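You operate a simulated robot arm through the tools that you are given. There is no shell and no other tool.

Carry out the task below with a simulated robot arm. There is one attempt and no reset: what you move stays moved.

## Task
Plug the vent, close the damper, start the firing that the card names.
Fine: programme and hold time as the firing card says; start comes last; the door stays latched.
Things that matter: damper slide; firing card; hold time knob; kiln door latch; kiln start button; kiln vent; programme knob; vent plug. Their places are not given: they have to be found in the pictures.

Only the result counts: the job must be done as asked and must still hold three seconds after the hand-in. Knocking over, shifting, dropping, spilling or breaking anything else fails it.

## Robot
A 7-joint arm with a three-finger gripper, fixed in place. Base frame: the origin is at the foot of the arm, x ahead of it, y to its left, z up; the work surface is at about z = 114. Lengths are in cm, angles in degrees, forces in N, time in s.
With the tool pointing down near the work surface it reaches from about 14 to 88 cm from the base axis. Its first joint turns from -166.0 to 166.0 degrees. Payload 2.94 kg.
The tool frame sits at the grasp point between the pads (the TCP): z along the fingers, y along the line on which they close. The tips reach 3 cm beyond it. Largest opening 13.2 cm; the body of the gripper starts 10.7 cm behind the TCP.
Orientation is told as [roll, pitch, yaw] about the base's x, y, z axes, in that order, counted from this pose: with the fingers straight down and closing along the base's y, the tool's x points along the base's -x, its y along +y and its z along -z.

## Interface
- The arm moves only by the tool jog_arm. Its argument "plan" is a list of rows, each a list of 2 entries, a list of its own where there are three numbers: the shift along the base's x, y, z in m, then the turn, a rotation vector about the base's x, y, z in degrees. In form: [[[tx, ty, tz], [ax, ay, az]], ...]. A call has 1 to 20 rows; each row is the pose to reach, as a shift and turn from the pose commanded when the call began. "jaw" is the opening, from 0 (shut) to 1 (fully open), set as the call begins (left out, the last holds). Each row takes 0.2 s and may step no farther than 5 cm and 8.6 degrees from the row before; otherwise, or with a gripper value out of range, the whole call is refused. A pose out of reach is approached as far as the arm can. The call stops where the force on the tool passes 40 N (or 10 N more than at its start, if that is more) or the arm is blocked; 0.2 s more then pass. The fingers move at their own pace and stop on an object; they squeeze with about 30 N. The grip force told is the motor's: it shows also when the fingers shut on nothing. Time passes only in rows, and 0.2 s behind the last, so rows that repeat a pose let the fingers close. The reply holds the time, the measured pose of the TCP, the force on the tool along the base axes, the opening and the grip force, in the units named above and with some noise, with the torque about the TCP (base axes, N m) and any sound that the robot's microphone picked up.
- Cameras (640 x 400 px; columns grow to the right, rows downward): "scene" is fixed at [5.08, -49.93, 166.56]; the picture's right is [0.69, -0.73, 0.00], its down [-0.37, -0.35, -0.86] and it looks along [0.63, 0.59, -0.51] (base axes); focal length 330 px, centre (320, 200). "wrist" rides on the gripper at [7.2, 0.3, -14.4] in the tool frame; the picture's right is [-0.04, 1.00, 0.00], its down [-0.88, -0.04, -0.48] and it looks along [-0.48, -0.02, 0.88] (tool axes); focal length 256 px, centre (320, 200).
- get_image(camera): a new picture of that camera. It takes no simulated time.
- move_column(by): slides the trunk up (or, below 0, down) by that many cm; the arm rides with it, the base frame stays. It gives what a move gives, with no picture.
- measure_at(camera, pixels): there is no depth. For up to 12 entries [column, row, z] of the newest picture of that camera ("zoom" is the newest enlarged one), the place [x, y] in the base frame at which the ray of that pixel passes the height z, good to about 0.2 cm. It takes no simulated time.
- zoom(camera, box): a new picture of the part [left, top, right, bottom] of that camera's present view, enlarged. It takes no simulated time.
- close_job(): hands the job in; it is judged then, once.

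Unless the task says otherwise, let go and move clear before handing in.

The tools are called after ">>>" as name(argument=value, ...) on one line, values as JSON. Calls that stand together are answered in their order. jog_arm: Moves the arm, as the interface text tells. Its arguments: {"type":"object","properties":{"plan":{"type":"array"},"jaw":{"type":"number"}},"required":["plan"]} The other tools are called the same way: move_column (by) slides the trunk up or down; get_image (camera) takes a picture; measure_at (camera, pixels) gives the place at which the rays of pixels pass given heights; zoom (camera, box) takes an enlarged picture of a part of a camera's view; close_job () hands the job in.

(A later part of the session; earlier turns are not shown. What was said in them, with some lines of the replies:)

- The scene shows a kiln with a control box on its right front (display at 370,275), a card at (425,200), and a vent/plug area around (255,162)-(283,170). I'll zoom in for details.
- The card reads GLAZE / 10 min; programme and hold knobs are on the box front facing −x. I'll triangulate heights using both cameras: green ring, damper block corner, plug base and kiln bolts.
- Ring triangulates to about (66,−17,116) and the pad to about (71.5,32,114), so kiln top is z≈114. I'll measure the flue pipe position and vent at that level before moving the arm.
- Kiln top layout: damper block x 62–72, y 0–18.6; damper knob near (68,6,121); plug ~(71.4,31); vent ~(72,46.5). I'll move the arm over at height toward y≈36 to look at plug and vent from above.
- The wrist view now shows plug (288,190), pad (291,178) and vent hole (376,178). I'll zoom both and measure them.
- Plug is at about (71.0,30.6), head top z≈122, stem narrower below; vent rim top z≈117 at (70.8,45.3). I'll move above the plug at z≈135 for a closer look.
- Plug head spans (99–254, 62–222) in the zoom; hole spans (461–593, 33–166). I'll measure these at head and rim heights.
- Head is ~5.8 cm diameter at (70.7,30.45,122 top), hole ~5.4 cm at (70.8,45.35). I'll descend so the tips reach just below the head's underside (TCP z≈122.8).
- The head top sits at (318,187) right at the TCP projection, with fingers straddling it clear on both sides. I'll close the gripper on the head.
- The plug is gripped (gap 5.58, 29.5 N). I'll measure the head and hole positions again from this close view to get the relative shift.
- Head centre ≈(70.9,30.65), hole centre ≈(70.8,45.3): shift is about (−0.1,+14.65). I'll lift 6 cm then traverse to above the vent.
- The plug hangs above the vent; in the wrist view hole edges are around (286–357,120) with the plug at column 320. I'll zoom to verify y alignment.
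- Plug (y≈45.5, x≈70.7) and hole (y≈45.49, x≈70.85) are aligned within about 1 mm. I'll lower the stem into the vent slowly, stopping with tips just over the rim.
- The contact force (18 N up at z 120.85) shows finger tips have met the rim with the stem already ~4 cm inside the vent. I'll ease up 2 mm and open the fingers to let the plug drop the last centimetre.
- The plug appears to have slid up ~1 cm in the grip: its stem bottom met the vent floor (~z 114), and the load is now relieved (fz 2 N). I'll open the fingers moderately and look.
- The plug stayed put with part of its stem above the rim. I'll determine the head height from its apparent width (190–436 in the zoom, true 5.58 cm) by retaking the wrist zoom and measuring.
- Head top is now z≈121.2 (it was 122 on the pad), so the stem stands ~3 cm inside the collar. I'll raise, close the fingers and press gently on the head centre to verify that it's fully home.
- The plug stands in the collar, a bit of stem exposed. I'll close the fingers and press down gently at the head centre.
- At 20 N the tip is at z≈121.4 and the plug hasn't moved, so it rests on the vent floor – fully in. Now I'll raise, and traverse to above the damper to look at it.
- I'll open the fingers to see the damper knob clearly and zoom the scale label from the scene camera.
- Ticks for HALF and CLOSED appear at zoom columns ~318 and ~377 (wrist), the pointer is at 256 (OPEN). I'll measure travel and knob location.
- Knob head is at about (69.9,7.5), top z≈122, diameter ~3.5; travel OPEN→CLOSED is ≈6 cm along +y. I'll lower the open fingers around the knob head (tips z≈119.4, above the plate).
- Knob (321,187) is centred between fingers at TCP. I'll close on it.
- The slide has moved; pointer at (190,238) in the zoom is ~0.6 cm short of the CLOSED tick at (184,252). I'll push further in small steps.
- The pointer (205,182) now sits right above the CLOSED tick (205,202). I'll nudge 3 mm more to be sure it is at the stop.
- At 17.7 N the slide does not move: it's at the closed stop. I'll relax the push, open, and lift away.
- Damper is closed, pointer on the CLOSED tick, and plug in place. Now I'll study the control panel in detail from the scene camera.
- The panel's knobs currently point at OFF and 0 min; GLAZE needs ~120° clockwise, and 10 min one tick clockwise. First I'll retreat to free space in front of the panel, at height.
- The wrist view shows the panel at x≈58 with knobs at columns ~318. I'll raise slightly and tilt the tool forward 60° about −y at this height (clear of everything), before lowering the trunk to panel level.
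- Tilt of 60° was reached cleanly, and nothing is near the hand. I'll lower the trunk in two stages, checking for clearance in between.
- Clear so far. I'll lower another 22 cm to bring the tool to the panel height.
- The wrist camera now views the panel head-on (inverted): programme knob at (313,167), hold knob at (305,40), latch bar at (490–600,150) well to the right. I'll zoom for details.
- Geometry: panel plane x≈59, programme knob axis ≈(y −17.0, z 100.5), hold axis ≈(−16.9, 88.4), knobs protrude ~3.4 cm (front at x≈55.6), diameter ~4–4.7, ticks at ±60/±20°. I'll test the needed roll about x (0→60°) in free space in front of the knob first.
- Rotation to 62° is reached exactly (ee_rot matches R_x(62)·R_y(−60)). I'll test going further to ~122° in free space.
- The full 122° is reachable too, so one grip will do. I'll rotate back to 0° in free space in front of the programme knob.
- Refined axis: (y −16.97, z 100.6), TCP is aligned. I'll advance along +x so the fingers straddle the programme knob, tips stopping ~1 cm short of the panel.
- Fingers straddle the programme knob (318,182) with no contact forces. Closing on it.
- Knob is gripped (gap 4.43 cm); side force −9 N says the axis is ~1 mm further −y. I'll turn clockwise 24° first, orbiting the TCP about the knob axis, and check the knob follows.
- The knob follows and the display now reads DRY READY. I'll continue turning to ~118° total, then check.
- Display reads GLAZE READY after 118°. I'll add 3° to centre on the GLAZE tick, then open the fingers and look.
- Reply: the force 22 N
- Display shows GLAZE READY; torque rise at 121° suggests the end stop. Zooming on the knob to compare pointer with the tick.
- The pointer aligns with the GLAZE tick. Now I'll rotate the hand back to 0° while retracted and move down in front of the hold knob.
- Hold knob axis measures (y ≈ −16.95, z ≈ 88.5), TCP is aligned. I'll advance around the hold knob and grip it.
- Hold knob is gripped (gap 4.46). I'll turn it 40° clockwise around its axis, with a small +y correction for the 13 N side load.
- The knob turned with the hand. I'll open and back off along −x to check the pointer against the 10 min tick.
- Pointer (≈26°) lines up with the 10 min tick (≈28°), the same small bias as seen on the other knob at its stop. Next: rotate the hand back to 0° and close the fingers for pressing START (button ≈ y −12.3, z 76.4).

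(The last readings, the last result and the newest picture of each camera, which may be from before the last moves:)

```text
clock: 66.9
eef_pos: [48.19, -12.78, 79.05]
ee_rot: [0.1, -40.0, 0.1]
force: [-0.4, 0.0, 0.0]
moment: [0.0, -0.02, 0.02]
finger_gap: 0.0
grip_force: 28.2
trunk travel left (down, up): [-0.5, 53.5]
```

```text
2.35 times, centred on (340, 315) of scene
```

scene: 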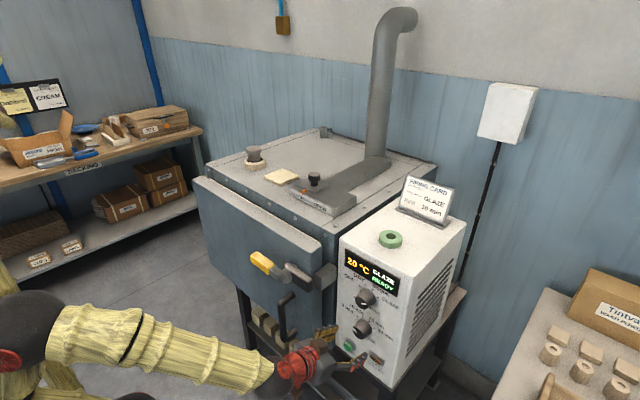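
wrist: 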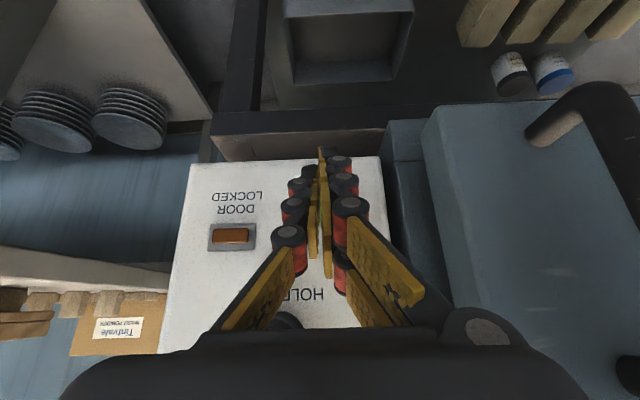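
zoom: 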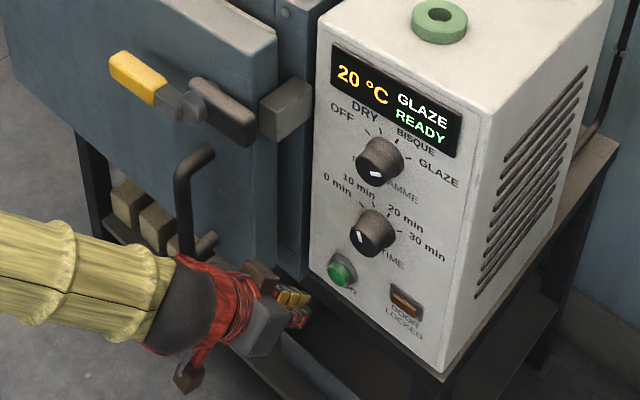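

All set for START: programme GLAZE, READY shown. Before pressing I'll double-check plug, damper and latch in the scene view.

>>> zoom(camera="scene", box=[225, 130, 365, 220])

>>> zoom(camera="scene", box=[330, 270, 420, 360])

>>> zoom(camera="scene", box=[240, 235, 350, 330])

```text
4.44 times, centred on (295, 175) of scene
```

zoom: 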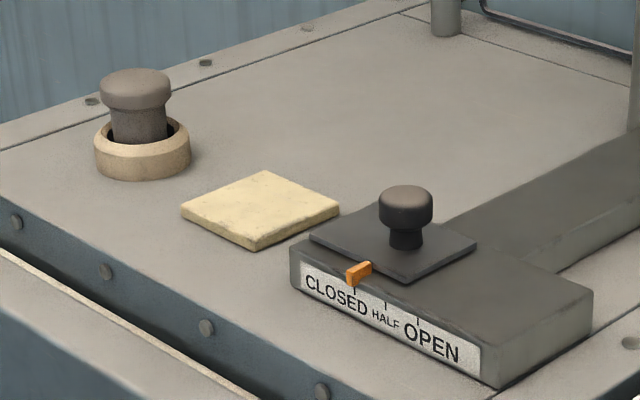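

```text
4.44 times, centred on (375, 315) of scene
```

zoom: 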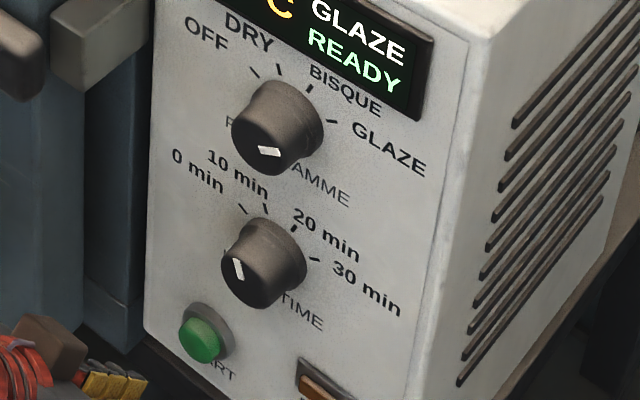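

```text
4.21 times, centred on (295, 282) of scene
```

zoom: 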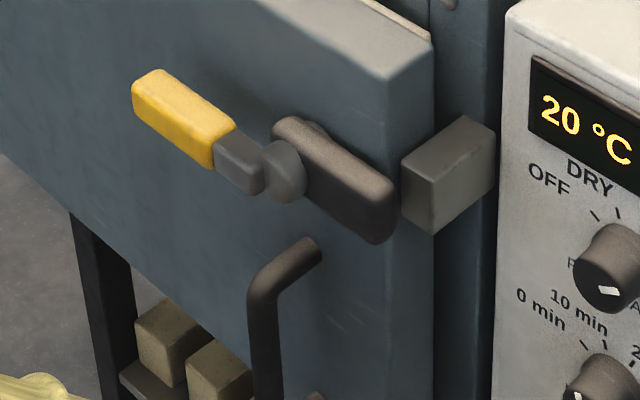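

Plug in vent, damper at CLOSED, latch horizontal into its catch, knobs at GLAZE and 10 min. Now I'll approach the START button, stopping just short of contact.

>>> jog_arm(plan=[[[0.02, 0.003, -0.006], [0, 0, 0]], [[0.04, 0.003, -0.006], [0, 0, 0]], [[0.05, 0.003, -0.006], [0, 0, 0]], [[0.056, 0.003, -0.006], [0, 0, 0]]])

>>> zoom(camera="scene", box=[310, 300, 400, 390])

>>> get_image(camera="wrist")

```text
clock: 67.9
eef_pos: [53.96, -12.63, 78.54]
ee_rot: [0.0, -39.9, 0.1]
force: [-2.7, -0.9, 2.2]
moment: [-0.03, -0.04, -0.01]
finger_gap: 0.0
grip_force: 28.2
trunk travel left (down, up): [-0.5, 53.5]
heard: click
```

```text
4.44 times, centred on (355, 345) of scene
```

zoom: 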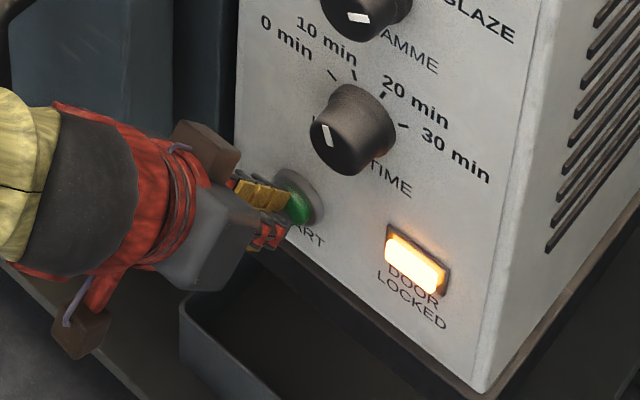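

```text
taken
```

wrist: 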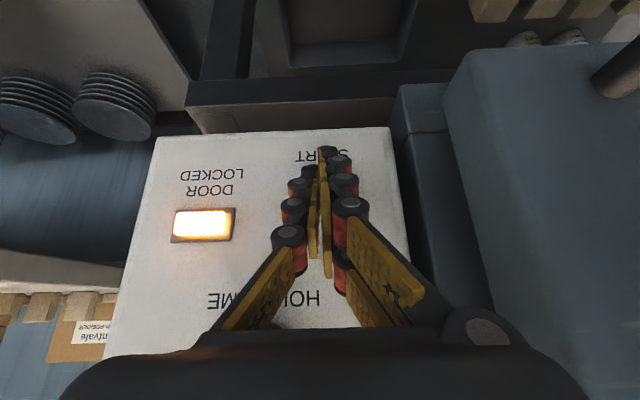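

A click was heard and the DOOR LOCKED lamp is now lit – the firing has started. I'll back straight off and check the display.

>>> jog_arm(plan=[[[-0.02, 0, 0], [0, 0, 0]], [[-0.05, 0, 0], [0, 0, 0]], [[-0.08, 0, 0.0], [0, 0, 0]], [[-0.11, -0.01, 0.01], [0, 0, 0]], [[-0.11, -0.01, 0.01], [0, 0, 0]]])

>>> get_image(camera="scene")

>>> zoom(camera="scene", box=[320, 240, 430, 390])

```text
clock: 69.1
eef_pos: [42.92, -13.79, 79.47]
ee_rot: [-0.1, -40.0, 0.1]
force: [-0.3, -0.8, 1.3]
moment: [0.0, -0.01, -0.05]
finger_gap: 0.02
grip_force: 29.0
trunk travel left (down, up): [-0.5, 53.5]
```

```text
taken
```

scene: 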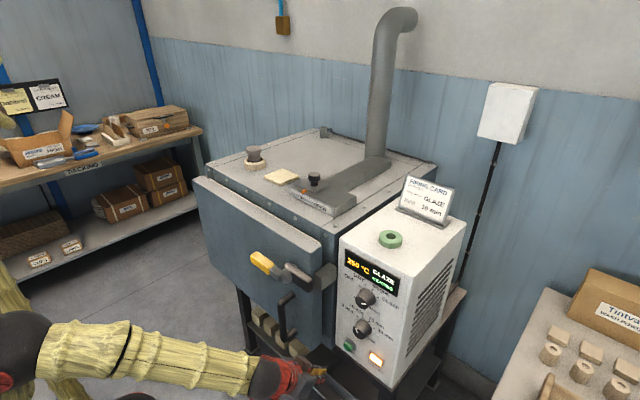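

```text
2.67 times, centred on (375, 315) of scene
```

zoom: 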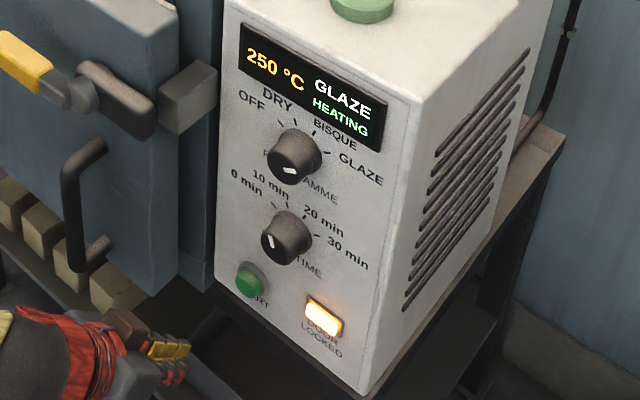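

Display reads 250 °C, GLAZE, HEATING with the door-lock lamp on. I'll move the hand a little farther clear and take a final look.

>>> jog_arm(plan=[[[-0.02, -0.01, 0.02], [0, 0, 0]], [[-0.03, -0.02, 0.04], [0, 0, 0]], [[-0.03, -0.02, 0.04], [0, 0, 0]], [[-0.03, -0.02, 0.04], [0, 0, 0]], [[-0.03, -0.02, 0.04], [0, 0, 0]]])

>>> zoom(camera="scene", box=[320, 240, 430, 390])

>>> zoom(camera="scene", box=[225, 130, 365, 220])

```text
clock: 70.3
eef_pos: [40.17, -15.63, 83.53]
ee_rot: [0.0, -40.0, 0.0]
force: [-0.6, -0.2, -0.5]
moment: [-0.01, 0.01, 0.0]
finger_gap: 0.01
grip_force: 29.0
trunk travel left (down, up): [-0.5, 53.5]
```

```text
2.67 times, centred on (375, 315) of scene
```

zoom: 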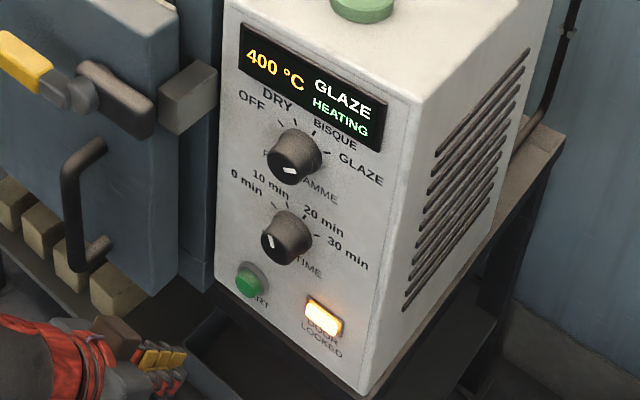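

```text
4.44 times, centred on (295, 175) of scene
```

zoom: 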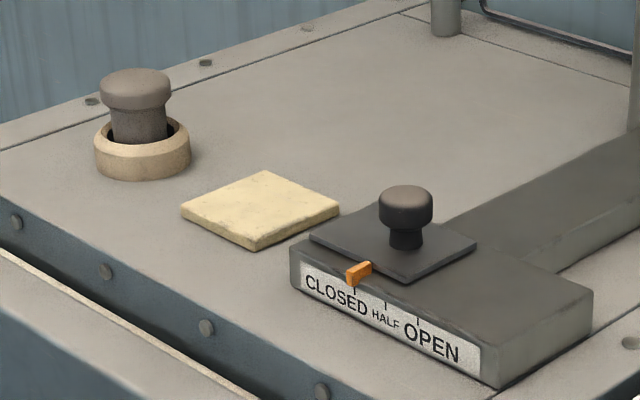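

The kiln is heating (400 °C, GLAZE). The plug is in the vent, the damper is on CLOSED, hold is at 10 min, the door is latched and locked, and the arm is clear, so I'm handing in.

>>> close_job()

```text
The job is handed in.
```

The job is handed in, and the GLAZE firing is running. At my last look the display read 400 °C, GLAZE, HEATING.

- **Vent:** the plug stands in the vent. It went in about 3 cm and would not go further under a 20 N press. Part of its stem still shows above the rim, so I took that as fully seated.
- **Damper:** it is pushed to its stop, with the pointer on CLOSED.
- **Programme:** the knob is on GLAZE, and the display agrees.
- **Hold time:** the knob is on the 10 min tick, judged by eye. The display does not show the hold time.
- **Door:** I never touched the latch. The DOOR LOCKED lamp came on when I pressed start.
- **Start:** I pressed it last, heard one click, then backed the arm clear.
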